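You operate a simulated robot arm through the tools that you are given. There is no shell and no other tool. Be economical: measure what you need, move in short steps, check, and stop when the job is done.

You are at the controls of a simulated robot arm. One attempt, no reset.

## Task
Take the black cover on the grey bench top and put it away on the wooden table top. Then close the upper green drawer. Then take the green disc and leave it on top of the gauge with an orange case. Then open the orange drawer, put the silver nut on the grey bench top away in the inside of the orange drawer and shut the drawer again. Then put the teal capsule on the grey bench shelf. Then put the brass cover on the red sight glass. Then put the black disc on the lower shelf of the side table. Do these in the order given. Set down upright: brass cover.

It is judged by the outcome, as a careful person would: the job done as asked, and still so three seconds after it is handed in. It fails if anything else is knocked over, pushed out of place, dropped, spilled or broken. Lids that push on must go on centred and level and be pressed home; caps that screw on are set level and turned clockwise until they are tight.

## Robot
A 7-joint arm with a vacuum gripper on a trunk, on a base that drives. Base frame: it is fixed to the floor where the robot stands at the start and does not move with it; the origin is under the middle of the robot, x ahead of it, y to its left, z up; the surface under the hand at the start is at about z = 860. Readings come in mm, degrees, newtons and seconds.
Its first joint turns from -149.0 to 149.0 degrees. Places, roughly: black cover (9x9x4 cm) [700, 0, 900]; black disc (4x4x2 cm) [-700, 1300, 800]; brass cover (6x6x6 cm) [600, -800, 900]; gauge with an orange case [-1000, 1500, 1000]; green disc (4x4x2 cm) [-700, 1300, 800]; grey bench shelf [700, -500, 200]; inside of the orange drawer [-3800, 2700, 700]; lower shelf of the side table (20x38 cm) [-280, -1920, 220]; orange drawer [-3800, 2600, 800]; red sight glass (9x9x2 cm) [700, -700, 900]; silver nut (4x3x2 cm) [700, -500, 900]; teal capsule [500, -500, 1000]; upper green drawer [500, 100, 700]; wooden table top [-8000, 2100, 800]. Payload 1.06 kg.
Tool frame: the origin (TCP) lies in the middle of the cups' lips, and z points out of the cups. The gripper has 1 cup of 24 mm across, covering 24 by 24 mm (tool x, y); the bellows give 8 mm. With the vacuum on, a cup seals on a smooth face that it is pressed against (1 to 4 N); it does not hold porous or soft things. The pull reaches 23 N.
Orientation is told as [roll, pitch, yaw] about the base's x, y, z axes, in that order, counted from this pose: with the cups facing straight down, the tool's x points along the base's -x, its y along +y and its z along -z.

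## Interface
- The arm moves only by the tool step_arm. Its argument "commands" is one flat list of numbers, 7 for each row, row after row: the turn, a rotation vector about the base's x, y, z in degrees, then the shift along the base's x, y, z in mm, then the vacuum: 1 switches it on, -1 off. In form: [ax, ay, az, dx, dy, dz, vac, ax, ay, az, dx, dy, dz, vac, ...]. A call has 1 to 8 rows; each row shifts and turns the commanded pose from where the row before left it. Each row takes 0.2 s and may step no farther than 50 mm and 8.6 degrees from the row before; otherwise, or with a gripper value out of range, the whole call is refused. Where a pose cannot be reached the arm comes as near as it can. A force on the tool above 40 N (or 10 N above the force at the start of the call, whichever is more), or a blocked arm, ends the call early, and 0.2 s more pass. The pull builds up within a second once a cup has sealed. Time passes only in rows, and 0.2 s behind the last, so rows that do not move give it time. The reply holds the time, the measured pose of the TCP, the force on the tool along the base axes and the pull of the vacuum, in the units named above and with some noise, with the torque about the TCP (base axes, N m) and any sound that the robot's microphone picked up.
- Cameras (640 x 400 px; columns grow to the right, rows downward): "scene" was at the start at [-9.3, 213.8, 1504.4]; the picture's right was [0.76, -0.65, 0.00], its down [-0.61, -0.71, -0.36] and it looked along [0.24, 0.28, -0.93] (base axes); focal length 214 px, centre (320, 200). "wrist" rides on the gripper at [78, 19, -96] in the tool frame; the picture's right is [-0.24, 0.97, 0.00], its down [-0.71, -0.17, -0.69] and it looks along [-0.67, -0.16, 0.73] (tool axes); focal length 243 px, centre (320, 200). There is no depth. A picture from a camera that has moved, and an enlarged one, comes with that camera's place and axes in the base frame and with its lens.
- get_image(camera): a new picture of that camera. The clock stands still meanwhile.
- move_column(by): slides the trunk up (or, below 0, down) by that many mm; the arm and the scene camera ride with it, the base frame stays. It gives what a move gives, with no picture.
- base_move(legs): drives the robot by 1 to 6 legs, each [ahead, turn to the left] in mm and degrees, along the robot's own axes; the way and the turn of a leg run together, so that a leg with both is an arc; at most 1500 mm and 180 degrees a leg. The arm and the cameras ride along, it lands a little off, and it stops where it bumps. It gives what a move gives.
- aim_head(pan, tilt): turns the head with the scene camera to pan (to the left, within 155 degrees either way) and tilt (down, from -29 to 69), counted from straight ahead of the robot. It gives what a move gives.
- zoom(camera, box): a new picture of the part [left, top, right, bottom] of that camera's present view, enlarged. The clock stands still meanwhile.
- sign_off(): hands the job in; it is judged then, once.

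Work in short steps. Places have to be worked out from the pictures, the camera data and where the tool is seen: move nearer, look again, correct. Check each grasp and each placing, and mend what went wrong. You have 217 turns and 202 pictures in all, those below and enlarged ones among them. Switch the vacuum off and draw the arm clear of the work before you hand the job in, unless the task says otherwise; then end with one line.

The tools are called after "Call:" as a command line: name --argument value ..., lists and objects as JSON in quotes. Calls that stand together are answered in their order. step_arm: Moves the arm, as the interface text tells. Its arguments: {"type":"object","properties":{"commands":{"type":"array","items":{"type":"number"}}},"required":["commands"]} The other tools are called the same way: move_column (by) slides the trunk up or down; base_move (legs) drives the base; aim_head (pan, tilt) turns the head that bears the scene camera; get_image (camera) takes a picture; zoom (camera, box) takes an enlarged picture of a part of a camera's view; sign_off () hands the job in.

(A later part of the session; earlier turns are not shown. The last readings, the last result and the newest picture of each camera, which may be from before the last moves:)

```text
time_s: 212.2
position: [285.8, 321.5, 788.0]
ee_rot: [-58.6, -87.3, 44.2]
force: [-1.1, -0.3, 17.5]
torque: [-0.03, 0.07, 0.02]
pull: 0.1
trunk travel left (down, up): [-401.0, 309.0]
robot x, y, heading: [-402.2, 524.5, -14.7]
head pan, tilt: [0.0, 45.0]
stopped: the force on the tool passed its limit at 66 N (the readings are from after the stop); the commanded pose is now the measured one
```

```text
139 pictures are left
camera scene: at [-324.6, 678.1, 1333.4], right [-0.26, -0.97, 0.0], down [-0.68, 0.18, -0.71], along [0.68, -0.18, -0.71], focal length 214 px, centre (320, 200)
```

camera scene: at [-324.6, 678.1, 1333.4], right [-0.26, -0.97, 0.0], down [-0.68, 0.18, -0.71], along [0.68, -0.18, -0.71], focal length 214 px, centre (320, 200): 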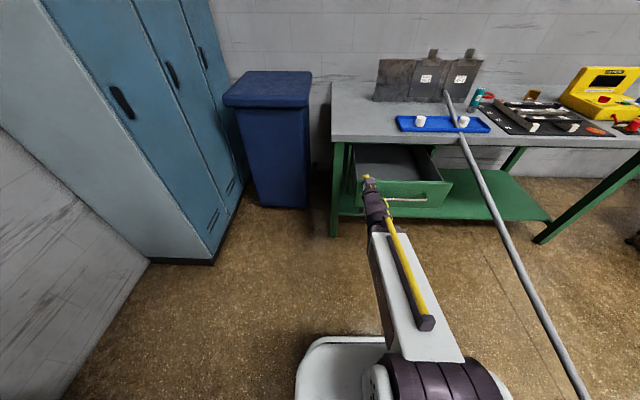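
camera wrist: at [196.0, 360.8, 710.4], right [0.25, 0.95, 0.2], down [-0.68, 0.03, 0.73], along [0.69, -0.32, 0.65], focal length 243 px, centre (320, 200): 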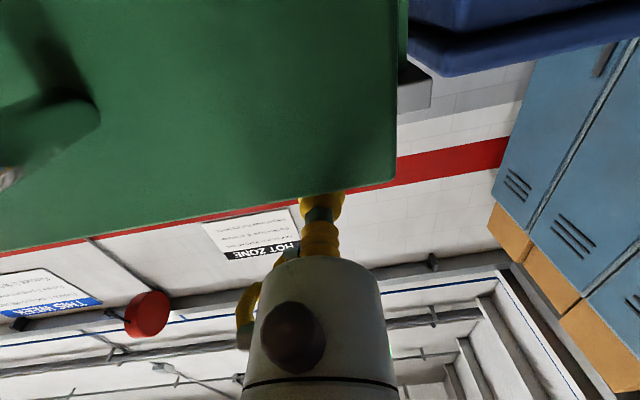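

The cup rests on the panel's top edge. Raise 40, back the base 80 mm, then lower.

Call:
move_column --by 40

Call:
base_move --legs '[[-80, 0]]'

Call:
move_column --by -135

Call:
get_image --camera "wrist"

Call:
zoom --camera "scene" --box '[310, 120, 500, 240]'

```text
time_s: 213.0
position: [287.7, 320.4, 825.1]
ee_rot: [-51.9, -87.3, 37.4]
force: [0.3, -0.4, -0.4]
torque: [0.0, -0.01, -0.03]
pull: 0.1
trunk travel left (down, up): [-441.0, 269.0]
robot x, y, heading: [-401.3, 520.4, -15.2]
head pan, tilt: [0.0, 45.0]
```

```text
time_s: 214.0
position: [212.3, 341.0, 824.8]
ee_rot: [-52.1, -87.2, 37.8]
force: [-0.6, -0.6, 0.2]
torque: [0.0, -0.02, -0.02]
pull: 0.0
trunk travel left (down, up): [-441.0, 269.0]
robot x, y, heading: [-475.4, 539.5, -15.3]
head pan, tilt: [0.0, 45.0]
```

```text
time_s: 215.7
position: [211.5, 341.5, 690.0]
ee_rot: [-52.2, -87.1, 38.0]
force: [-0.4, -0.2, -0.2]
torque: [0.01, -0.01, -0.01]
pull: 0.1
trunk travel left (down, up): [-306.0, 404.0]
robot x, y, heading: [-479.1, 542.7, -15.2]
head pan, tilt: [0.0, 45.0]
```

```text
138 pictures are left
camera wrist: at [120.4, 381.6, 613.9], right [0.25, 0.95, 0.2], down [-0.68, 0.03, 0.73], along [0.69, -0.32, 0.65], focal length 243 px, centre (320, 200)
```

wrist: 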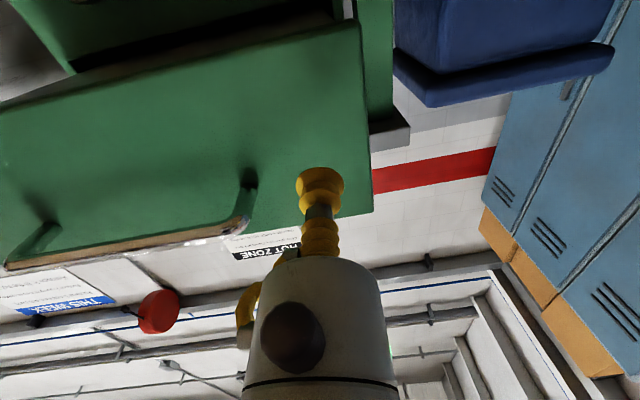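

```text
3.33 times, centred on (405, 180) of scene
camera zoom: at [-399.7, 698.2, 1238.8], right [-0.26, -0.97, 0.0], down [-0.68, 0.18, -0.71], along [0.68, -0.18, -0.71], focal length 715 px, centre (37, 267)
```

zoom: 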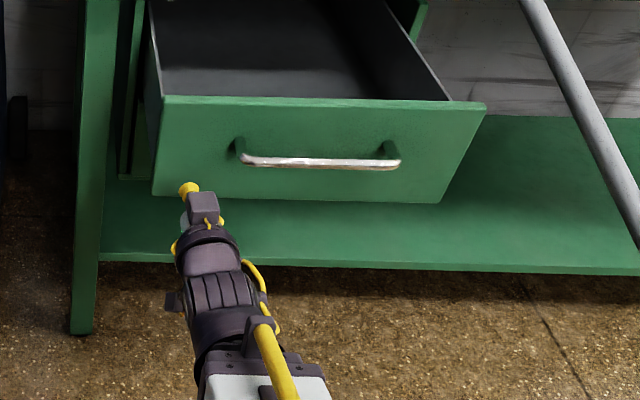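

Good position at the left end. Push with the arm.

Call:
base_move --legs '[[40, 0]]'

Call:
step_arm --commands '[0, 0, 0, 14.4, -4.3, 0, -1, 0, 0, 0, 14.4, -4.3, 0, -1, 0, 0, 0, 14.4, -4.3, 0, -1, 0, 0, 0, 14.4, -4.3, 0, -1, 0, 0, 0, 14.4, -4.3, 0, -1, 0, 0, 0, 14.4, -4.3, 0, -1, 0, 0, 0, 14.4, -4.3, 0, -1]'

Call:
zoom --camera "scene" --box '[310, 120, 500, 240]'

```text
time_s: 216.6
position: [250.1, 331.6, 689.9]
ee_rot: [-52.3, -87.2, 38.0]
force: [-0.1, 0.7, -0.5]
torque: [0.04, 0.01, 0.0]
pull: 0.1
trunk travel left (down, up): [-306.0, 404.0]
robot x, y, heading: [-438.6, 531.6, -15.0]
head pan, tilt: [0.0, 45.0]
```

```text
time_s: 218.2
position: [351.9, 300.3, 688.5]
ee_rot: [-51.9, -87.1, 37.6]
force: [-0.1, -0.3, 0.2]
torque: [0.01, 0.02, 0.03]
pull: 0.1
trunk travel left (down, up): [-306.0, 404.0]
robot x, y, heading: [-440.4, 533.7, -14.8]
head pan, tilt: [0.0, 45.0]
```

```text
3.33 times, centred on (405, 180) of scene
camera zoom: at [-361.2, 688.0, 1238.7], right [-0.26, -0.97, 0.0], down [-0.68, 0.18, -0.71], along [0.68, -0.18, -0.71], focal length 715 px, centre (37, 267)
```

zoom: 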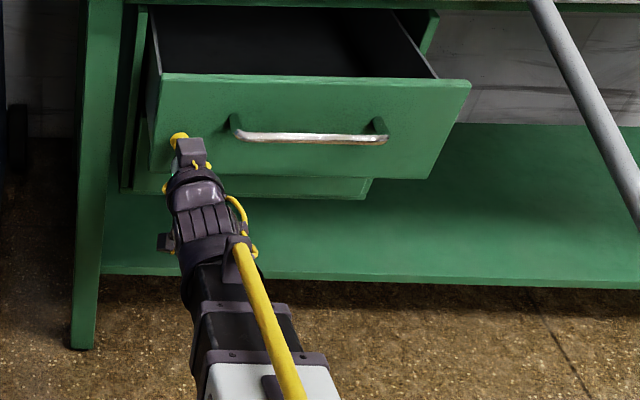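

Moving in. Continue pushing.

Call:
step_arm --commands '[0, 0, 0, 14.4, -4.3, 0, -1, 0, 0, 0, 14.4, -4.3, 0, -1, 0, 0, 0, 14.4, -4.3, 0, -1, 0, 0, 0, 14.4, -4.3, 0, -1, 0, 0, 0, 14.4, -4.3, 0, -1, 0, 0, 0, 14.4, -4.3, 0, -1, 0, 0, 0, 9.6, -2.9, 0, -1]'

Call:
zoom --camera "scene" --box '[310, 100, 500, 220]'

```text
time_s: 219.8
position: [448.3, 271.6, 691.3]
ee_rot: [-52.3, -87.2, 37.7]
force: [0.7, 0.4, 0.4]
torque: [0.02, -0.01, 0.02]
pull: 0.1
trunk travel left (down, up): [-306.0, 404.0]
robot x, y, heading: [-441.4, 531.7, -14.8]
head pan, tilt: [0.0, 45.0]
```

```text
3.33 times, centred on (405, 160) of scene
camera zoom: at [-361.2, 687.9, 1238.8], right [-0.26, -0.97, 0.0], down [-0.68, 0.18, -0.71], along [0.68, -0.18, -0.71], focal length 715 px, centre (37, 333)
```

zoom: 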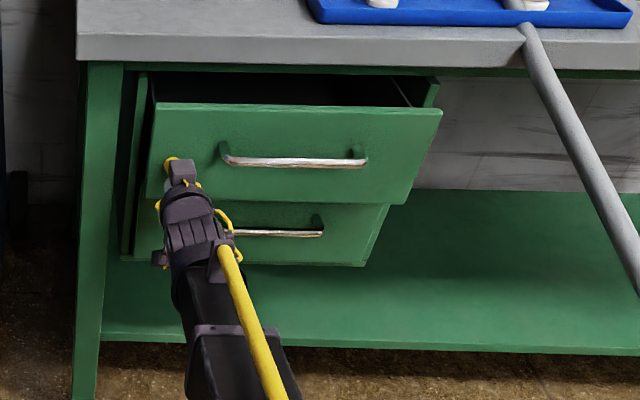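

About 55 mm left. Continue, slower at the end.

Call:
step_arm --commands '[0, 0, 0, 14.4, -4.3, 0, -1, 0, 0, 0, 14.4, -4.3, 0, -1, 0, 0, 0, 9.6, -2.9, 0, -1, 0, 0, 0, 6, -1.8, 0, -1, 0, 0, 0, 4, -1.2, 0, -1]'

Call:
step_arm --commands '[0, 0, 0, 2.5, -0.8, 0, -1, 0, 0, 0, 2.5, -0.8, 0, -1, 0, 0, 0, 2.5, -0.8, 0, -1, 0, 0, 0, 2.5, -0.8, 0, -1]'

Call:
zoom --camera "scene" --box '[310, 100, 500, 220]'

```text
time_s: 220.9
position: [494.0, 258.5, 690.0]
ee_rot: [-52.1, -87.2, 37.7]
force: [0.1, -0.5, 0.2]
torque: [-0.03, 0.0, 0.01]
pull: 0.0
trunk travel left (down, up): [-306.0, 404.0]
robot x, y, heading: [-439.3, 529.4, -15.1]
head pan, tilt: [0.0, 45.0]
```

```text
time_s: 221.9
position: [505.5, 255.0, 691.1]
ee_rot: [-52.6, -87.1, 38.3]
force: [-4.2, 3.3, -0.4]
torque: [0.02, -0.03, -0.1]
pull: 0.0
trunk travel left (down, up): [-306.0, 404.0]
robot x, y, heading: [-437.3, 531.4, -14.7]
head pan, tilt: [0.0, 45.0]
```

```text
3.33 times, centred on (405, 160) of scene
camera zoom: at [-361.4, 688.2, 1238.7], right [-0.26, -0.97, 0.0], down [-0.68, 0.18, -0.71], along [0.68, -0.18, -0.71], focal length 715 px, centre (37, 333)
```

zoom: 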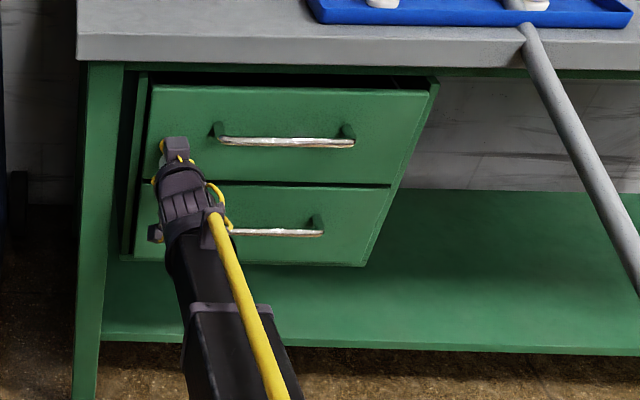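

Upper face now flush with the lower. One more gentle press, then retreat slowly with the arm watching the force.

Call:
step_arm --commands '[0, 0, 0, 2, -0.6, 0, -1, 0, 0, 0, 2, -0.6, 0, -1, 0, 0, 0, -9.6, 2.9, 0, -1, 0, 0, 0, -14.4, 4.3, 0, -1, 0, 0, 0, -19, 5.8, 0, -1, 0, 0, 0, -19, 5.8, 0, -1]'

Call:
zoom --camera "scene" --box '[310, 100, 500, 220]'

```text
time_s: 223.3
position: [446.9, 271.4, 690.6]
ee_rot: [-51.8, -87.2, 37.5]
force: [0.4, 0.6, -0.2]
torque: [0.04, -0.02, 0.0]
pull: 0.1
trunk travel left (down, up): [-306.0, 404.0]
robot x, y, heading: [-440.3, 531.1, -15.2]
head pan, tilt: [0.0, 45.0]
```

```text
3.33 times, centred on (405, 160) of scene
camera zoom: at [-361.1, 687.9, 1238.8], right [-0.26, -0.97, 0.0], down [-0.68, 0.18, -0.71], along [0.68, -0.18, -0.71], focal length 715 px, centre (37, 333)
```

zoom: 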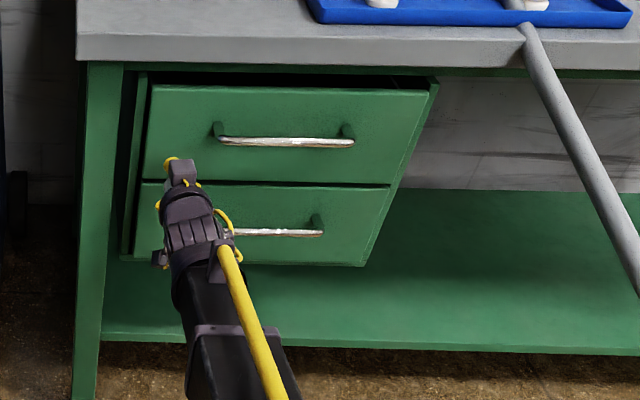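

Drawer stays shut. Back away and check.

Call:
base_move --legs '[[-350, 0]]'

Call:
move_column --by 300

Call:
get_image --camera "scene"

```text
time_s: 225.7
position: [103.0, 364.4, 693.2]
ee_rot: [-52.2, -87.2, 37.8]
force: [-0.3, 0.7, 0.2]
torque: [-0.05, 0.04, -0.03]
pull: 0.0
trunk travel left (down, up): [-306.0, 404.0]
robot x, y, heading: [-782.7, 625.5, -14.8]
head pan, tilt: [0.0, 45.0]
```

```text
time_s: 228.7
position: [103.1, 364.5, 991.5]
ee_rot: [-52.3, -87.2, 37.8]
force: [0.5, 0.4, 0.2]
torque: [-0.01, 0.0, -0.01]
pull: 0.1
trunk travel left (down, up): [-606.0, 104.0]
robot x, y, heading: [-781.5, 627.3, -15.1]
head pan, tilt: [0.0, 45.0]
```

```text
132 pictures are left
camera scene: at [-705.4, 779.9, 1538.7], right [-0.26, -0.97, 0.0], down [-0.68, 0.18, -0.71], along [0.68, -0.18, -0.71], focal length 214 px, centre (320, 200)
```

scene: 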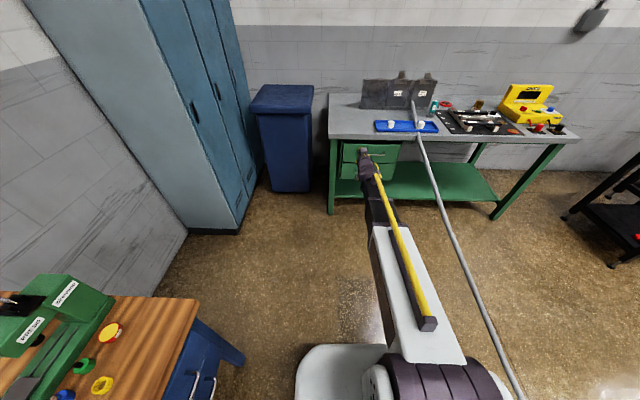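

Drawer shut. Now pitch the tool back down while drawing in.

Call:
step_arm --commands '[1.99, 7.75, 0, -25, 7, 8, -1, 1.99, 7.75, 0, -25, 7, 8, -1, 1.99, 7.75, 0, -25, 7, 8, -1, 1.99, 7.75, 0, -25, 7, 8, -1, 1.99, 7.75, 0, -25, 7, 8, -1, 1.99, 7.75, 0, -25, 7, 8, -1, 1.99, 7.75, 0, -25, 7, 8, -1, 1.99, 7.75, 0, -25, 7, 8, -1]'

Call:
step_arm --commands '[1.99, 7.75, 0, -25, 7, 8, -1, 1.99, 7.75, 0, -25, 7, 8, -1, 1.74, 6.8, 0, -25, 7, 8, -1]'

Call:
aim_head --pan 100 --tilt 45

Call:
get_image --camera "scene"

```text
time_s: 230.4
position: [-92.4, 342.5, 1026.6]
ee_rot: [6.2, -35.3, -11.9]
force: [0.5, 0.6, -0.4]
torque: [0.0, 0.01, 0.0]
pull: 0.0
out of reach, approached as far as the arm can: row 1, 2, 3, 4, 5, 6, 7, 8
trunk travel left (down, up): [-606.0, 104.0]
robot x, y, heading: [-783.0, 627.3, -15.2]
head pan, tilt: [0.0, 45.0]
```

```text
time_s: 231.2
position: [-183.1, 337.1, 1045.3]
ee_rot: [12.3, -14.0, -12.5]
force: [0.1, -0.2, -0.3]
torque: [0.0, -0.01, 0.0]
pull: 0.0
out of reach, approached as far as the arm can: row 1, 2, 3
trunk travel left (down, up): [-606.0, 104.0]
robot x, y, heading: [-784.5, 623.6, -15.3]
head pan, tilt: [0.0, 45.0]
```

```text
time_s: 233.0
position: [-182.5, 338.1, 1045.3]
ee_rot: [12.3, -14.0, -12.6]
force: [-0.5, -0.5, 0.0]
torque: [0.0, 0.03, -0.01]
pull: 0.1
trunk travel left (down, up): [-606.0, 104.0]
robot x, y, heading: [-783.0, 622.4, -15.0]
head pan, tilt: [100.0, 45.0]
```

```text
131 pictures are left
camera scene: at [-776.9, 881.9, 1538.8], right [1.0, -0.09, 0.0], down [-0.06, -0.7, -0.71], along [0.06, 0.7, -0.71], focal length 214 px, centre (320, 200)
```

scene: 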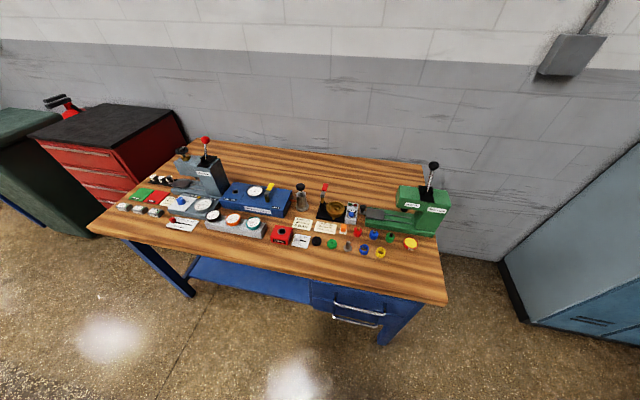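

Zoom into the bench items to identify discs and the orange gauge.

Call:
zoom --camera "scene" --box '[200, 180, 330, 260]'

Call:
zoom --camera "scene" --box '[290, 190, 420, 270]'

```text
4.92 times, centred on (265, 220) of scene
camera zoom: at [-776.9, 881.9, 1538.8], right [1.0, -0.09, 0.0], down [-0.06, -0.7, -0.71], along [0.06, 0.7, -0.71], focal length 1056 px, centre (591, 102)
```

zoom: 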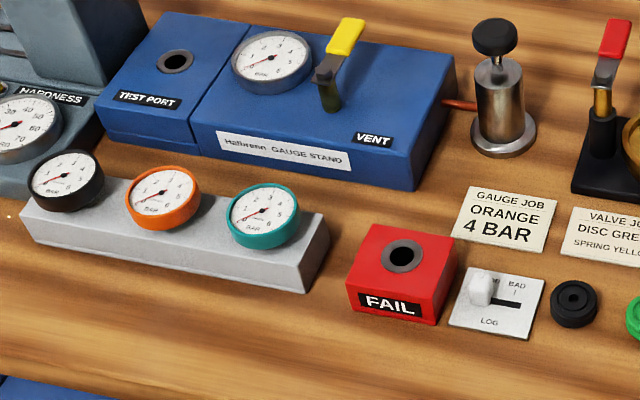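

```text
4.92 times, centred on (355, 230) of scene
camera zoom: at [-776.9, 881.9, 1538.8], right [1.0, -0.09, 0.0], down [-0.06, -0.7, -0.71], along [0.06, 0.7, -0.71], focal length 1056 px, centre (148, 52)
```

zoom: 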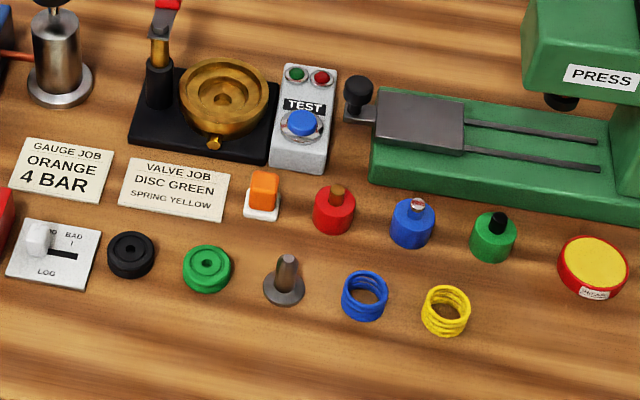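

Green disc ≈ (-695, 1320), black disc ≈ (-751, 1340), orange gauge ≈ (-1061, 1428), all reachable from here. Level the tool, then turn the (empty) robot to face the bench.

Call:
step_arm --commands '[-5.8, 1.3, -1.5, 0, 0, 10, -1, -5.8, 1.3, -1.5, 0, 0, 10, -1, 1.51, 6.83, 0, 0, 0, 10, -1, 1.51, 6.83, 0, 0, 0, 10, -1, 0, 0, 0, -20, 5, 0, -1]'

Call:
base_move --legs '[[0, 103]]'

Call:
get_image --camera "wrist"

```text
time_s: 234.2
position: [-208.9, 332.5, 1079.6]
ee_rot: [15.3, -3.0, -13.1]
force: [0.9, -0.8, -0.3]
torque: [-0.01, 0.02, -0.02]
pull: 0.1
out of reach, approached as far as the arm can: row 1, 2, 4
trunk travel left (down, up): [-606.0, 104.0]
robot x, y, heading: [-785.0, 623.7, -15.0]
head pan, tilt: [100.0, 45.0]
```

```text
time_s: 238.9
position: [-628.9, 1250.6, 1080.3]
ee_rot: [15.3, -2.9, 90.0]
force: [-0.9, -0.2, 0.5]
torque: [0.02, -0.01, -0.01]
pull: 0.0
trunk travel left (down, up): [-606.0, 104.0]
robot x, y, heading: [-781.5, 623.8, 87.9]
head pan, tilt: [100.0, 45.0]
```

```text
128 pictures are left
camera wrist: at [-621.9, 1167.0, 1172.8], right [-0.94, 0.22, 0.27], down [0.35, 0.67, 0.65], along [-0.04, 0.7, -0.71], focal length 243 px, centre (320, 200)
```

wrist: 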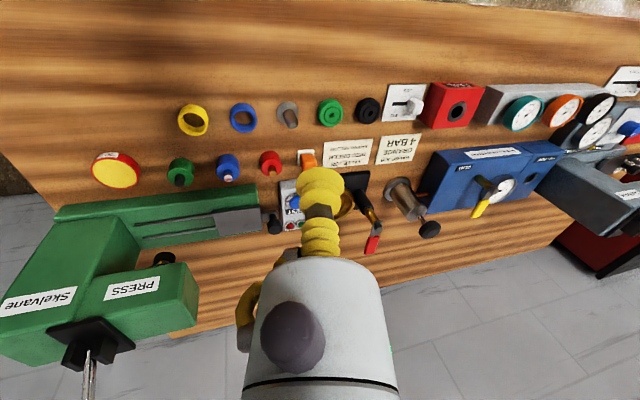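

Tool still has 15° roll; remove it and move toward the green disc.

Call:
step_arm --commands '[-1, -7.6, -0.4, -20, 10, 0, -1, -1, -7.6, -0.4, -20, 10, 0, -1, -1, 0, 0, -20, 10, 0, -1]'

Call:
get_image --camera "wrist"

```text
time_s: 239.7
position: [-686.8, 1276.2, 1096.0]
ee_rot: [15.2, -3.4, 89.2]
force: [0.1, -0.5, -0.2]
torque: [0.02, -0.04, -0.01]
pull: 0.0
out of reach, approached as far as the arm can: row 1, 2
trunk travel left (down, up): [-606.0, 104.0]
robot x, y, heading: [-787.0, 620.0, 88.3]
head pan, tilt: [100.0, 45.0]
```

```text
127 pictures are left
camera wrist: at [-681.8, 1192.5, 1187.3], right [-0.93, 0.23, 0.27], down [0.35, 0.67, 0.66], along [-0.03, 0.71, -0.7], focal length 243 px, centre (320, 200)
```

wrist: 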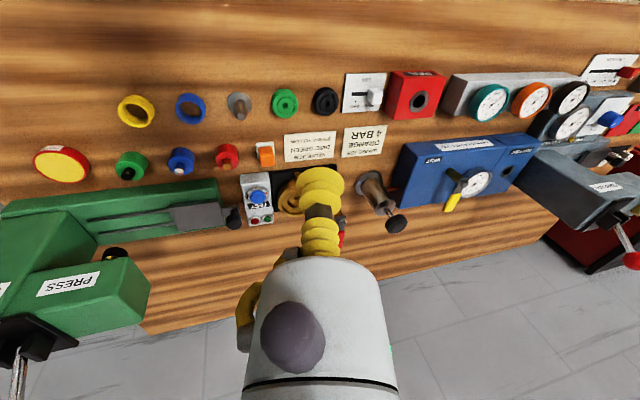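

The orientation is held by a joint limit. Try lower and further out, with the level command again.

Call:
step_arm --commands '[0, 0, 0, 0, 20, -30, -1, 0, 0, 0, 0, 20, -30, -1, 0, -3, 0, 0, 0, -10, -1, 0, -3, 0, 0, 0, 0, -1, 0, -3, 0, 0, 0, 0, -1]'

```text
time_s: 240.9
position: [-685.4, 1315.0, 1026.0]
ee_rot: [15.2, -5.2, 89.4]
force: [-0.8, 0.2, 0.2]
torque: [-0.02, -0.02, 0.0]
pull: 0.1
out of reach, approached as far as the arm can: row 3, 4, 5
trunk travel left (down, up): [-606.0, 104.0]
robot x, y, heading: [-782.9, 620.5, 88.1]
head pan, tilt: [100.0, 45.0]
```

Try freeing the limit with a yaw change.

Call:
step_arm --commands '[0, 0, 8, 0, 0, 0, -1, 0, 0, 8, 0, 0, 0, -1, 0, -5, 0, 0, 0, 0, -1, 0, -5, 0, 0, 0, 0, -1]'

Call:
step_arm --commands '[0, 0, -8, 0, 0, 0, -1, 0, 0, -8, 0, 0, 0, -1, 0, 0, -8, 0, 0, 0, -1, 0, 0, -8, 0, 0, 0, -1, 0, -5, 0, 0, 0, 0, -1, 0, -5, 0, 0, 0, 0, -1]'

Call:
get_image --camera "scene"

```text
time_s: 241.9
position: [-688.3, 1316.5, 1023.4]
ee_rot: [15.3, -5.2, 105.3]
force: [-0.5, 0.3, 0.6]
torque: [0.01, -0.02, 0.02]
pull: 0.2
out of reach, approached as far as the arm can: row 3, 4
trunk travel left (down, up): [-606.0, 104.0]
robot x, y, heading: [-786.5, 623.0, 87.8]
head pan, tilt: [100.0, 45.0]
```

```text
time_s: 243.3
position: [-686.3, 1315.1, 1023.1]
ee_rot: [15.4, -5.3, 85.6]
force: [-0.5, 0.3, -0.1]
torque: [0.01, 0.0, 0.02]
pull: 0.1
out of reach, approached as far as the arm can: row 3, 4, 5, 6
trunk travel left (down, up): [-606.0, 104.0]
robot x, y, heading: [-781.5, 624.3, 88.0]
head pan, tilt: [100.0, 45.0]
```

```text
126 pictures are left
camera scene: at [-1036.5, 574.7, 1538.8], right [-0.14, 0.99, 0.0], down [0.7, 0.1, -0.71], along [-0.7, -0.1, -0.71], focal length 214 px, centre (320, 200)
```

scene: 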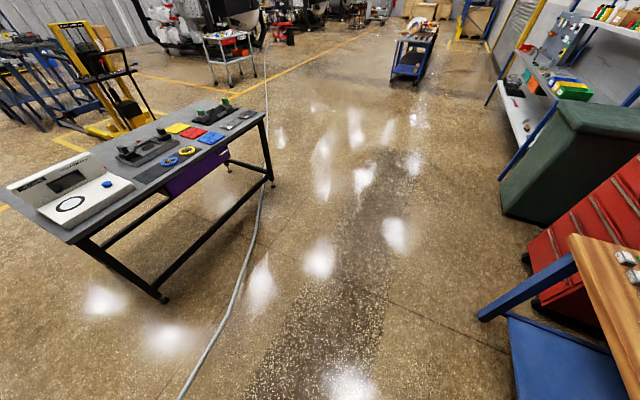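

Look at the arm itself to understand the posture.

Call:
aim_head --pan 0 --tilt 50

Call:
get_image --camera "scene"

```text
time_s: 245.1
position: [-686.2, 1316.4, 1022.3]
ee_rot: [15.4, -5.4, 85.7]
force: [-0.2, -0.6, -0.8]
torque: [0.01, 0.02, -0.01]
pull: 0.1
trunk travel left (down, up): [-606.0, 104.0]
robot x, y, heading: [-783.0, 622.4, 87.8]
head pan, tilt: [0.0, 50.0]
```

```text
125 pictures are left
camera scene: at [-953.3, 663.0, 1531.8], right [1.0, -0.03, 0.0], down [-0.03, -0.77, -0.64], along [0.02, 0.64, -0.77], focal length 214 px, centre (320, 200)
```

scene: 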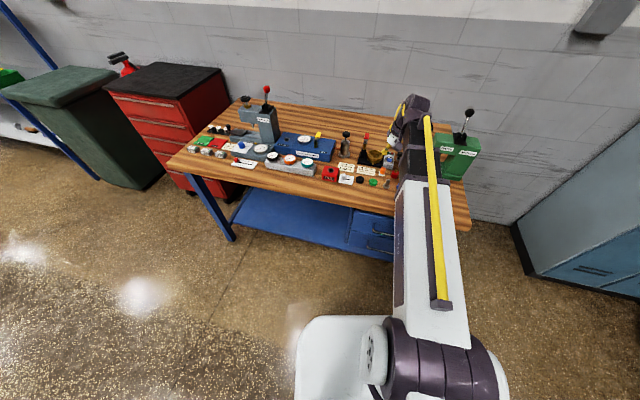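

Try swinging the tool to the robot's left a bit, then level.

Call:
step_arm --commands '[0, 0, 4, -45, 5, 20, -1, 0, 0, 4, -45, 2, 10, -1, 0, 0, 4, -45, 0, 10, -1, 0, 0, 4, -45, -3, 0, -1, 0, -4, 0, 0, 0, 0, -1, 0, -4, 0, 0, 0, 0, -1]'

```text
time_s: 246.5
position: [-861.3, 1320.8, 1065.9]
ee_rot: [15.3, -5.0, 102.2]
force: [0.1, -0.7, 1.4]
torque: [0.0, 0.0, 0.02]
pull: 0.0
out of reach, approached as far as the arm can: row 2, 5, 6
trunk travel left (down, up): [-606.0, 104.0]
robot x, y, heading: [-785.7, 619.7, 88.0]
head pan, tilt: [0.0, 50.0]
```

The wrist seems flipped (forearm roll at its limit since the horizontal pose). I back away from the bench and unwind it by carrying the tool direction around the forearm axis via the left side.

Call:
base_move --legs '[[-320, 0]]'

Call:
step_arm --commands '[6.0, 1.76, -1.55, 0, 0, 0, -1, 6.0, 1.76, -1.55, 0, 0, 0, -1, 4.28, 7.37, 0.75, 0, 0, 0, -1, 4.28, 7.37, 0.75, 0, 0, 0, -1, 6.33, 5.51, -1.7, 0, 0, 0, -1, 6.33, 5.51, -1.7, 0, 0, 0, -1]'

```text
time_s: 248.6
position: [-869.8, 1000.0, 1065.8]
ee_rot: [15.2, -5.0, 102.0]
force: [-0.4, -0.3, -0.3]
torque: [-0.02, -0.03, 0.0]
pull: 0.0
trunk travel left (down, up): [-606.0, 104.0]
robot x, y, heading: [-795.4, 306.5, 87.7]
head pan, tilt: [0.0, 50.0]
```

```text
time_s: 250.0
position: [-870.7, 999.5, 1064.6]
ee_rot: [45.0, -40.4, 83.4]
force: [0.8, -0.2, -0.2]
torque: [0.01, 0.01, -0.01]
pull: 0.1
trunk travel left (down, up): [-606.0, 104.0]
robot x, y, heading: [-794.8, 303.9, 87.8]
head pan, tilt: [0.0, 50.0]
```

Moves freely that way. Continue round.

Call:
step_arm --commands '[6.57, 3.17, -4.5, 0, 0, 0, -1, 6.57, 3.17, -4.5, 0, 0, 0, -1, 4.93, 0.95, -6.95, 0, 0, 0, -1, 4.93, 0.95, -6.95, 0, 0, 0, -1, 1.92, -0.56, -8.3, 0, 0, 0, -1, 1.92, -0.56, -8.3, 0, 0, 0, -1]'

Call:
get_image --camera "scene"

```text
time_s: 251.4
position: [-869.2, 1027.3, 1064.0]
ee_rot: [78.2, -60.5, 18.0]
force: [0.0, -1.0, -0.1]
torque: [0.0, -0.01, 0.0]
pull: 0.0
out of reach, approached as far as the arm can: row 4, 5, 6
trunk travel left (down, up): [-606.0, 104.0]
robot x, y, heading: [-794.9, 303.2, 87.7]
head pan, tilt: [0.0, 50.0]
```

```text
124 pictures are left
camera scene: at [-965.0, 342.7, 1531.9], right [1.0, -0.04, 0.0], down [-0.03, -0.77, -0.64], along [0.03, 0.64, -0.77], focal length 214 px, centre (320, 200)
```

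scene: 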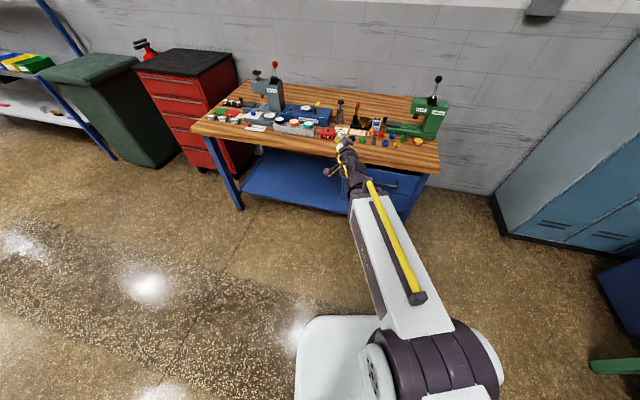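

Tool now points forward/horizontal on the unflipped side. Pitch it straight down in-plane.

Call:
step_arm --commands '[-7.93, -1.07, 0, 0, 0, 0, -1, -7.93, -1.07, 0, 0, 0, 0, -1, -7.93, -1.07, 0, 0, 0, 0, -1, -7.93, -1.07, 0, 0, 0, 0, -1, -7.93, -1.07, 0, 0, 0, 0, -1, -7.93, -1.07, 0, 0, 0, 0, -1]'

Call:
step_arm --commands '[-7.93, -1.07, 0, 0, 0, 0, -1, -7.93, -1.07, 0, 0, 0, 0, -1, -7.93, -1.07, 0, 0, 0, 0, -1, -7.93, -1.07, 0, 0, 0, 0, -1]'

```text
time_s: 252.8
position: [-619.9, 986.5, 944.6]
ee_rot: [19.7, -31.7, 65.3]
force: [-0.4, -0.8, 0.1]
torque: [0.03, -0.01, -0.01]
pull: 0.1
out of reach, approached as far as the arm can: row 1, 2, 3, 4, 5, 6
trunk travel left (down, up): [-606.0, 104.0]
robot x, y, heading: [-797.1, 305.9, 87.7]
head pan, tilt: [0.0, 50.0]
```

```text
time_s: 253.8
position: [-541.7, 952.7, 919.6]
ee_rot: [15.6, -5.4, 68.6]
force: [-0.2, -0.5, -0.7]
torque: [0.01, -0.01, -0.02]
pull: 0.0
out of reach, approached as far as the arm can: row 1, 2, 3, 4
trunk travel left (down, up): [-606.0, 104.0]
robot x, y, heading: [-795.8, 301.9, 88.0]
head pan, tilt: [0.0, 50.0]
```

It flipped back because the elbow limit blocked the horizontal pose so near the body. I return to straight ahead at a larger radius (~830 mm, still in front of the bench) and repeat the unwinding there.

Call:
step_arm --commands '[0, 0, 2.5, -32, 24, 18, -1, 0, 0, 2.5, -32, 24, 18, -1, 0, 0, 2.5, -32, 24, 18, -1, 0, 0, 2.5, -32, 24, 18, -1, 0, 0, 2.5, -32, 24, 18, -1, 0, 0, 2.5, -32, 24, 18, -1, 0, 0, 2.5, -32, 24, 18, -1, 0, 0, 2.5, -32, 24, 18, -1]'

Call:
step_arm --commands '[6.2, 0.93, -1.55, 0, 0, 0, -1, 6.2, 0.93, -1.55, 0, 0, 0, -1, 5.23, 6.72, 0.75, 0, 0, 0, -1, 5.23, 6.72, 0.75, 0, 0, 0, -1, 7, 4.6, -1.7, 0, 0, 0, -1, 7, 4.6, -1.7, 0, 0, 0, -1]'

Call:
step_arm --commands '[6.9, 2.25, -4.4, 0, 0, 0, -1, 6.9, 2.25, -4.4, 0, 0, 0, -1, 5, 0.27, -6.9, 0, 0, 0, -1, 5, 0.27, -6.9, 0, 0, 0, -1]'

```text
time_s: 255.6
position: [-720.9, 1122.6, 1036.9]
ee_rot: [15.6, -5.7, 89.2]
force: [-0.4, 1.1, 0.3]
torque: [0.01, 0.02, 0.02]
pull: 0.0
out of reach, approached as far as the arm can: row 1, 2, 3, 4, 5, 6, 7, 8
trunk travel left (down, up): [-606.0, 104.0]
robot x, y, heading: [-796.5, 302.4, 87.8]
head pan, tilt: [0.0, 50.0]
```

```text
time_s: 257.0
position: [-720.4, 1121.7, 1038.7]
ee_rot: [48.8, -37.6, 69.1]
force: [0.7, -0.6, -0.4]
torque: [0.0, 0.0, 0.03]
pull: 0.0
trunk travel left (down, up): [-606.0, 104.0]
robot x, y, heading: [-795.0, 303.9, 87.5]
head pan, tilt: [0.0, 50.0]
```

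```text
time_s: 258.0
position: [-720.0, 1122.1, 1038.6]
ee_rot: [76.2, -53.2, 26.6]
force: [-1.0, 0.5, -0.1]
torque: [0.0, -0.01, 0.01]
pull: 0.1
trunk travel left (down, up): [-606.0, 104.0]
robot x, y, heading: [-796.9, 302.3, 87.5]
head pan, tilt: [0.0, 50.0]
```

No obstruction this time. Finish the arc, tilt a little further up, then pitch down in-plane.

Call:
step_arm --commands '[4, -0.5, -7.3, 0, 0, 0, -1, 4, -0.5, -7.3, 0, 0, 0, -1]'

Call:
step_arm --commands '[-7.9, 0.3, 0, 0, 0, 0, -1, -7.9, 0.3, 0, 0, 0, 0, -1, -7.9, 0.3, 0, 0, 0, 0, -1, -7.9, 0.3, 0, 0, 0, 0, -1]'

```text
time_s: 258.6
position: [-720.9, 1123.1, 1038.1]
ee_rot: [88.9, -56.3, 1.8]
force: [-0.1, 0.5, 0.6]
torque: [-0.01, 0.01, 0.03]
pull: 0.0
trunk travel left (down, up): [-606.0, 104.0]
robot x, y, heading: [-794.7, 304.4, 87.7]
head pan, tilt: [0.0, 50.0]
```

```text
time_s: 259.6
position: [-691.6, 1115.4, 1006.9]
ee_rot: [55.6, -48.6, 32.6]
force: [-0.1, -1.2, -0.1]
torque: [-0.02, -0.03, -0.03]
pull: 0.0
out of reach, approached as far as the arm can: row 1, 2, 3, 4
trunk travel left (down, up): [-606.0, 104.0]
robot x, y, heading: [-795.2, 301.7, 87.8]
head pan, tilt: [0.0, 50.0]
```

Pitching down is blocked, probably because the tool is rolled ~34° about its own axis. Roll it about its axis first and see.

Call:
step_arm --commands '[0.74, -7.75, 3.14, 0, 0, 0, -1, 0.74, -7.75, 3.14, 0, 0, 0, -1, 0.74, -7.75, 3.14, 0, 0, 0, -1, 0.74, -7.75, 3.14, 0, 0, 0, -1]'

Call:
get_image --camera "scene"

```text
time_s: 260.6
position: [-690.5, 1116.0, 1006.6]
ee_rot: [5.7, -68.1, 89.3]
force: [-0.2, -0.1, 0.4]
torque: [-0.02, 0.01, -0.01]
pull: 0.1
trunk travel left (down, up): [-606.0, 104.0]
robot x, y, heading: [-794.8, 302.0, 87.6]
head pan, tilt: [0.0, 50.0]
```

```text
123 pictures are left
camera scene: at [-965.0, 342.7, 1531.8], right [1.0, -0.04, 0.0], down [-0.03, -0.77, -0.64], along [0.03, 0.64, -0.77], focal length 214 px, centre (320, 200)
```

scene: 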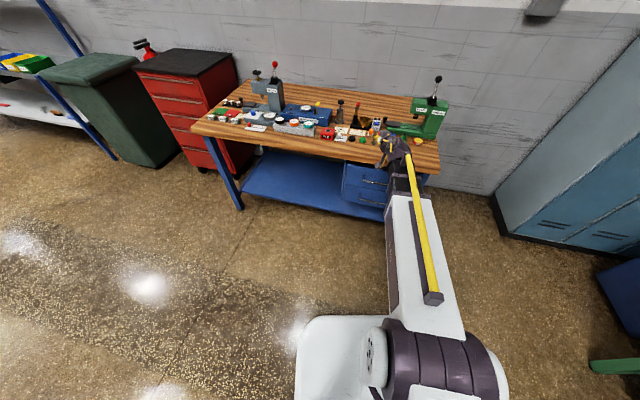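

Now nearly planar. Pitch down again.

Call:
step_arm --commands '[-8, 0, 0, 0, 0, 5, -1, -8, 0, 0, 0, 0, 5, -1, -8, 0, 0, 0, 0, 5, -1, -8, 0, 0, 0, 0, 5, -1]'

```text
time_s: 261.6
position: [-678.1, 1113.9, 1024.3]
ee_rot: [7.4, -36.6, 89.5]
force: [-0.2, 0.2, 0.8]
torque: [0.0, -0.01, 0.02]
pull: 0.2
out of reach, approached as far as the arm can: row 4
trunk travel left (down, up): [-606.0, 104.0]
robot x, y, heading: [-796.2, 302.0, 87.6]
head pan, tilt: [0.0, 50.0]
```

Call:
step_arm --commands '[0, -5.9, -4.4, 0, 0, 0, -1]'

```text
time_s: 262.0
position: [-678.5, 1112.6, 1024.6]
ee_rot: [7.4, -36.6, 89.4]
force: [-0.1, 0.3, 1.2]
torque: [0.02, -0.01, 0.0]
pull: 0.0
out of reach, approached as far as the arm can: row 1
trunk travel left (down, up): [-606.0, 104.0]
robot x, y, heading: [-795.0, 304.1, 88.0]
head pan, tilt: [0.0, 50.0]
```

Still flipped. New idea: with the forearm roll pinned at its limit, carry the tool straight through the forearm axis to the far side (rotation about (0.94,-0.18,-0.28)), then round by the right.

Call:
step_arm --commands '[7.5, -1.46, -2.26, 0, 0, 0, -1, 7.5, -1.46, -2.26, 0, 0, 0, -1, 7.5, -1.46, -2.26, 0, 0, 0, -1, 7.5, -1.46, -2.26, 0, 0, 0, -1, 7.5, -1.46, -2.26, 0, 0, 0, -1, 7.5, -1.46, -2.26, 0, 0, 0, -1]'

Call:
step_arm --commands '[-4.1, -0.24, -6.26, 0, 0, 0, -1, -4.1, -0.24, -6.26, 0, 0, 0, -1, -6.36, 1.52, -3.3, 0, 0, 0, -1, -6.36, 1.52, -3.3, 0, 0, 0, -1]'

Call:
step_arm --commands '[-6.36, 3.63, 0.14, 0, 0, 0, -1, -6.36, 3.63, 0.14, 0, 0, 0, -1, -4.05, 5.3, 2.9, 0, 0, 0, -1, -4.05, 5.3, 2.9, 0, 0, 0, -1, -1.3, 6.9, 4.6, 0, 0, 0, -1]'

```text
time_s: 263.4
position: [-677.5, 1112.1, 1025.0]
ee_rot: [-9.8, -82.2, 91.5]
force: [0.2, 0.5, 0.9]
torque: [-0.01, 0.04, 0.0]
pull: 0.1
trunk travel left (down, up): [-606.0, 104.0]
robot x, y, heading: [-796.6, 304.4, 87.8]
head pan, tilt: [0.0, 50.0]
```

```text
time_s: 264.4
position: [-665.2, 1115.8, 1056.4]
ee_rot: [-14.9, -84.4, 88.4]
force: [-0.4, -0.7, 0.1]
torque: [0.0, -0.02, -0.03]
pull: 0.0
out of reach, approached as far as the arm can: row 1, 2, 3, 4
trunk travel left (down, up): [-606.0, 104.0]
robot x, y, heading: [-795.8, 302.7, 88.0]
head pan, tilt: [0.0, 50.0]
```

```text
time_s: 265.6
position: [-658.5, 1115.5, 1051.9]
ee_rot: [25.1, -53.8, 58.7]
force: [-1.0, 0.3, 1.0]
torque: [-0.01, -0.01, 0.0]
pull: 0.0
out of reach, approached as far as the arm can: row 1
trunk travel left (down, up): [-606.0, 104.0]
robot x, y, heading: [-795.1, 300.8, 87.6]
head pan, tilt: [0.0, 50.0]
```

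The crossing itself went through. Tool is now along the forearm; try pitching down in-plane and see whether roll is free.

Call:
step_arm --commands '[-8, 0, 0, 0, 0, 0, -1, -8, 0, 0, 0, 0, 0, -1, -8, 0, 0, 0, 0, 0, -1]'

```text
time_s: 266.4
position: [-658.6, 1115.5, 1051.2]
ee_rot: [10.6, -31.9, 68.7]
force: [-0.1, 0.1, -0.9]
torque: [0.0, -0.01, -0.01]
pull: 0.1
trunk travel left (down, up): [-606.0, 104.0]
robot x, y, heading: [-795.3, 304.0, 87.7]
head pan, tilt: [0.0, 50.0]
```

No block, and the tool is in-plane now: the wrist looks unflipped. Continue to vertical.

Call:
step_arm --commands '[-8, 0, 0, 0, 0, 0, -1, -8, 0, 0, 0, 0, 0, -1, -8, 0, 0, 0, 0, 0, -1, -8, 0, 0, 0, 0, 0, -1]'

```text
time_s: 267.4
position: [-658.5, 1115.9, 1050.7]
ee_rot: [-0.5, -1.7, 72.0]
force: [-0.3, 0.0, 0.0]
torque: [0.0, 0.0, 0.0]
pull: 0.1
trunk travel left (down, up): [-606.0, 104.0]
robot x, y, heading: [-796.0, 305.1, 87.8]
head pan, tilt: [0.0, 50.0]
```

Wrist recovered. Level and yaw the tool, retract a bit, and drive forward to the bench.

Call:
step_arm --commands '[-1.5, 1, 8, -12, -40, 0, -1, 0, 0, 8, -12, -40, 0, -1, 0, 0, 0, -12, -40, 0, -1]'

Call:
base_move --legs '[[320, 0]]'

Call:
get_image --camera "wrist"

```text
time_s: 268.2
position: [-698.0, 995.3, 1049.5]
ee_rot: [0.0, -0.1, 88.1]
force: [0.0, 0.7, 0.5]
torque: [-0.02, 0.03, -0.03]
pull: 0.1
trunk travel left (down, up): [-606.0, 104.0]
robot x, y, heading: [-796.6, 299.5, 87.7]
head pan, tilt: [0.0, 50.0]
```

```text
time_s: 270.4
position: [-683.6, 1314.0, 1049.3]
ee_rot: [0.1, -0.2, 87.9]
force: [-0.3, -0.2, 0.4]
torque: [-0.02, 0.01, 0.01]
pull: 0.1
trunk travel left (down, up): [-606.0, 104.0]
robot x, y, heading: [-786.2, 621.0, 87.7]
head pan, tilt: [0.0, 50.0]
```

```text
122 pictures are left
camera wrist: at [-705.3, 1235.7, 1144.4], right [-0.96, 0.27, 0.0], down [0.2, 0.7, 0.69], along [0.18, 0.66, -0.73], focal length 243 px, centre (320, 200)
```

wrist: 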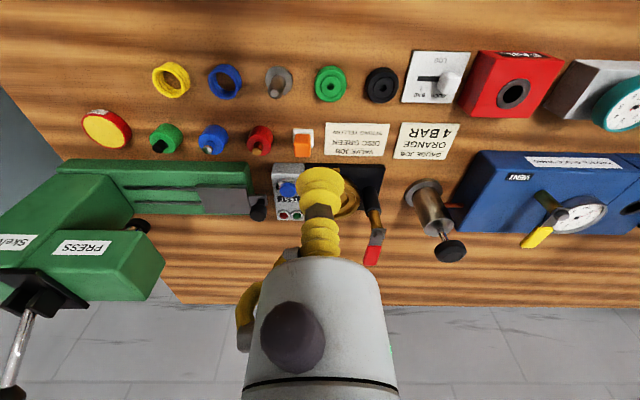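

Call:
zoom --camera "wrist" --box '[300, 55, 412, 125]'

```text
5.71 times, centred on (356, 90) of wrist
camera zoom: at [-705.3, 1235.7, 1144.4], right [-0.96, 0.27, 0.0], down [0.2, 0.7, 0.69], along [0.18, 0.66, -0.73], focal length 1386 px, centre (114, 829)
```

zoom: 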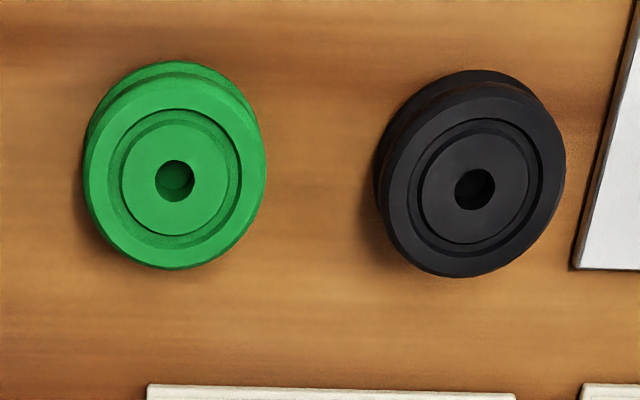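

The disc has a groove and a small centre hole; I'll try the centre. Move over (-693, 1332) and descend.

Call:
step_arm --commands '[0, 0, 0, -9, 18, -20, -1, 0, 0, 0, 0, 0, -45, -1, 0, 0, 0, 0, 0, -45, -1, 0, 0, 0, 0, 0, -30, -1]'

Call:
get_image --camera "wrist"

```text
time_s: 271.4
position: [-692.1, 1330.5, 909.9]
ee_rot: [0.0, -0.2, 87.9]
force: [0.1, 0.6, 0.2]
torque: [-0.01, 0.01, 0.03]
pull: 0.0
trunk travel left (down, up): [-606.0, 104.0]
robot x, y, heading: [-784.9, 621.7, 87.5]
head pan, tilt: [0.0, 50.0]
```

```text
120 pictures are left
camera wrist: at [-714.4, 1252.6, 1004.8], right [-0.96, 0.27, 0.0], down [0.2, 0.7, 0.69], along [0.18, 0.66, -0.73], focal length 243 px, centre (320, 200)
```

wrist: 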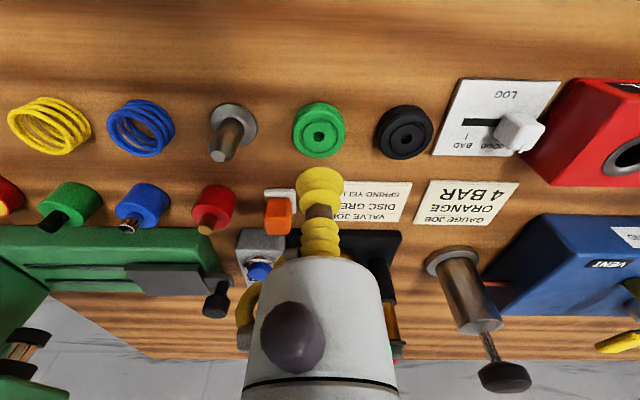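

Disc top centre: (-692.4, 1332.8, 850). Lower onto it with vacuum.

Call:
step_arm --commands '[0, 0, 0, 0, 2, -30, 1, 0, 0, 0, 0, 0, -18, 1, 0, 0, 0, 0, 0, -6, 1, 0, 0, 0, 0, 0, -4, 1, 0, 0, 0, 0, 0, -3, 1, 0, 0, 0, 0, 0, 0, 1, 0, 0, 0, 0, 0, 0, 1]'

Call:
zoom --camera "wrist" --box '[240, 80, 400, 220]'

```text
time_s: 273.0
position: [-692.0, 1331.7, 848.0]
ee_rot: [0.2, -0.3, 87.9]
force: [1.6, 4.6, 16.6]
torque: [-0.08, 0.01, -0.02]
pull: 22.1
trunk travel left (down, up): [-606.0, 104.0]
robot x, y, heading: [-780.9, 623.6, 87.5]
head pan, tilt: [0.0, 50.0]
```

```text
2.86 times, centred on (320, 150) of wrist
camera zoom: at [-714.0, 1254.1, 942.8], right [-0.96, 0.27, 0.0], down [0.2, 0.7, 0.69], along [0.18, 0.66, -0.73], focal length 693 px, centre (320, 343)
```

zoom: 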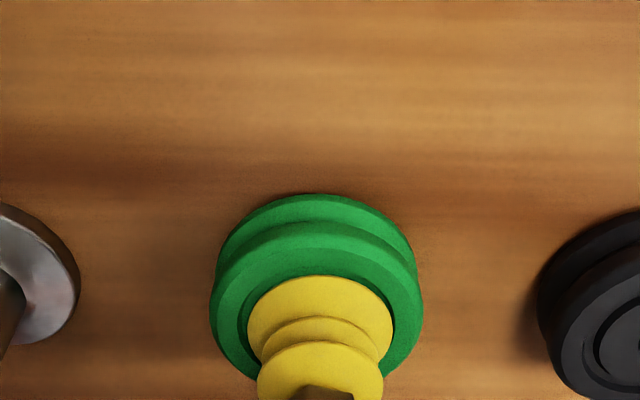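

Sealed on the disc. Lift and carry it slowly toward the gauges.

Call:
step_arm --commands '[0, 0, 0, 0, 0, 10, 1, 0, 0, 0, 0, 0, 20, 1, 0, 0, 0, 0, 0, 30, 1, 0, 0, 0, 0, 0, 30, 1, 0, 0, 0, 0, 0, 30, 1, 0, 0, 0, 0, 0, 30, 1, 0, 0, 0, 0, 0, 30, 1, 0, 0, 0, 0, 0, 20, 1]'

Call:
step_arm --commands '[0, 0, 0, -12, 0, 0, 1, 0, 0, 0, -25, 0, 0, 1, 0, 0, 0, -25, 0, 0, 1, 0, 0, 0, -25, 0, 0, 1, 0, 0, 0, -25, 0, 0, 1, 0, 0, 0, -25, 0, 0, 1, 0, 0, 0, -25, 0, 0, 1, 0, 0, 0, -12, 0, 0, 1]'

Call:
get_image --camera "wrist"

```text
time_s: 274.8
position: [-693.6, 1334.2, 1047.5]
ee_rot: [0.1, -0.1, 87.9]
force: [0.4, -0.8, 0.3]
torque: [0.0, 0.0, 0.04]
pull: 23.1
trunk travel left (down, up): [-606.0, 104.0]
robot x, y, heading: [-785.6, 620.4, 87.6]
head pan, tilt: [0.0, 50.0]
```

```text
time_s: 276.6
position: [-865.5, 1332.8, 1049.4]
ee_rot: [0.1, -0.2, 87.9]
force: [0.5, 0.1, -0.5]
torque: [0.01, -0.01, -0.05]
pull: 22.8
trunk travel left (down, up): [-606.0, 104.0]
robot x, y, heading: [-787.3, 621.7, 87.8]
head pan, tilt: [0.0, 50.0]
```

```text
118 pictures are left
camera wrist: at [-887.5, 1254.6, 1144.3], right [-0.96, 0.27, 0.0], down [0.2, 0.7, 0.69], along [0.18, 0.66, -0.73], focal length 243 px, centre (320, 200)
```

wrist: 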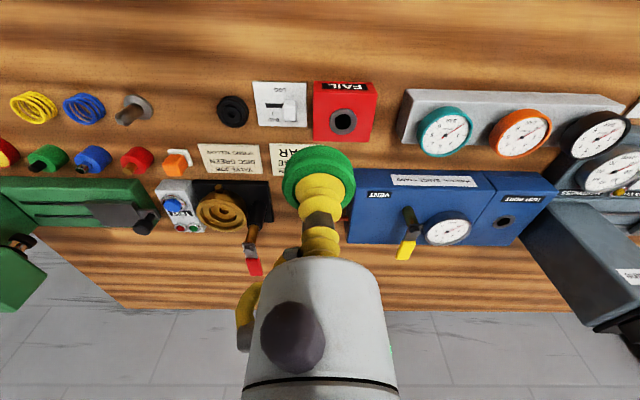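

Call:
step_arm --commands '[0, 0, 0, -14, 0, 0, 1, 0, 0, 0, -25, 0, 0, 1, 0, 0, 0, -25, 0, 0, 1, 0, 0, 0, -25, 0, 0, 1, 0, 0, 0, -25, 6, 0, 1, 0, 0, 0, -25, 10, 0, 1, 0, 0, 0, -25, 10, 0, 1, 0, 0, 0, -14, 6, 0, 1]'

Call:
get_image --camera "wrist"

```text
time_s: 278.4
position: [-1045.5, 1365.0, 1048.3]
ee_rot: [0.2, -0.2, 87.9]
force: [-0.3, -0.2, 0.7]
torque: [0.01, 0.01, 0.01]
pull: 23.0
trunk travel left (down, up): [-606.0, 104.0]
robot x, y, heading: [-780.3, 620.2, 87.4]
head pan, tilt: [0.0, 50.0]
```

```text
117 pictures are left
camera wrist: at [-1068.4, 1287.6, 1143.1], right [-0.96, 0.27, 0.0], down [0.2, 0.7, 0.69], along [0.18, 0.66, -0.73], focal length 243 px, centre (320, 200)
```

wrist: 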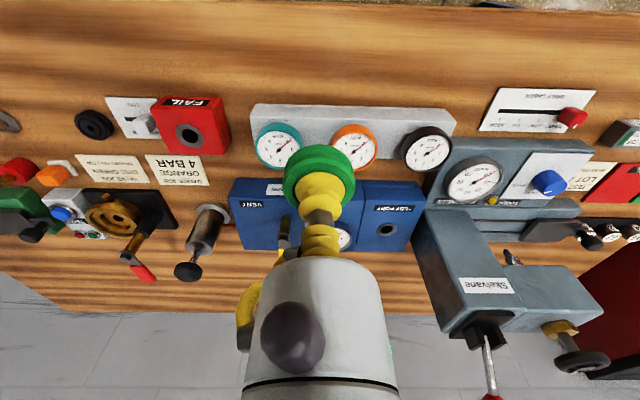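

Gauge face centre triangulates to (-1068, 1442, 892). Check whether the face is level with a zoom.

Call:
zoom --camera "wrist" --box '[240, 100, 400, 200]'

Call:
zoom --camera "scene" --box '[230, 120, 360, 200]'

```text
4.00 times, centred on (320, 150) of wrist
camera zoom: at [-1068.4, 1287.6, 1143.1], right [-0.96, 0.27, 0.0], down [0.2, 0.7, 0.69], along [0.18, 0.66, -0.73], focal length 970 px, centre (320, 400)
```

zoom: 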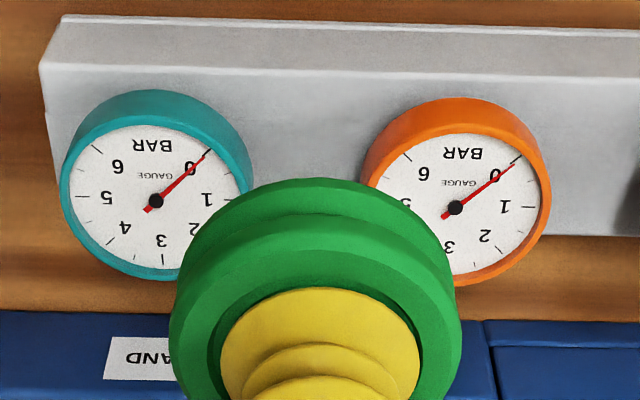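

```text
4.92 times, centred on (295, 160) of scene
camera zoom: at [-952.2, 661.1, 1531.8], right [1.0, -0.04, 0.0], down [-0.03, -0.77, -0.64], along [0.03, 0.64, -0.77], focal length 1056 px, centre (443, 397)
```

zoom: 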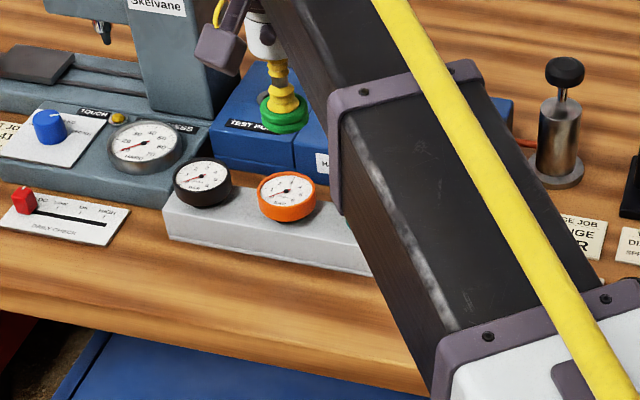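

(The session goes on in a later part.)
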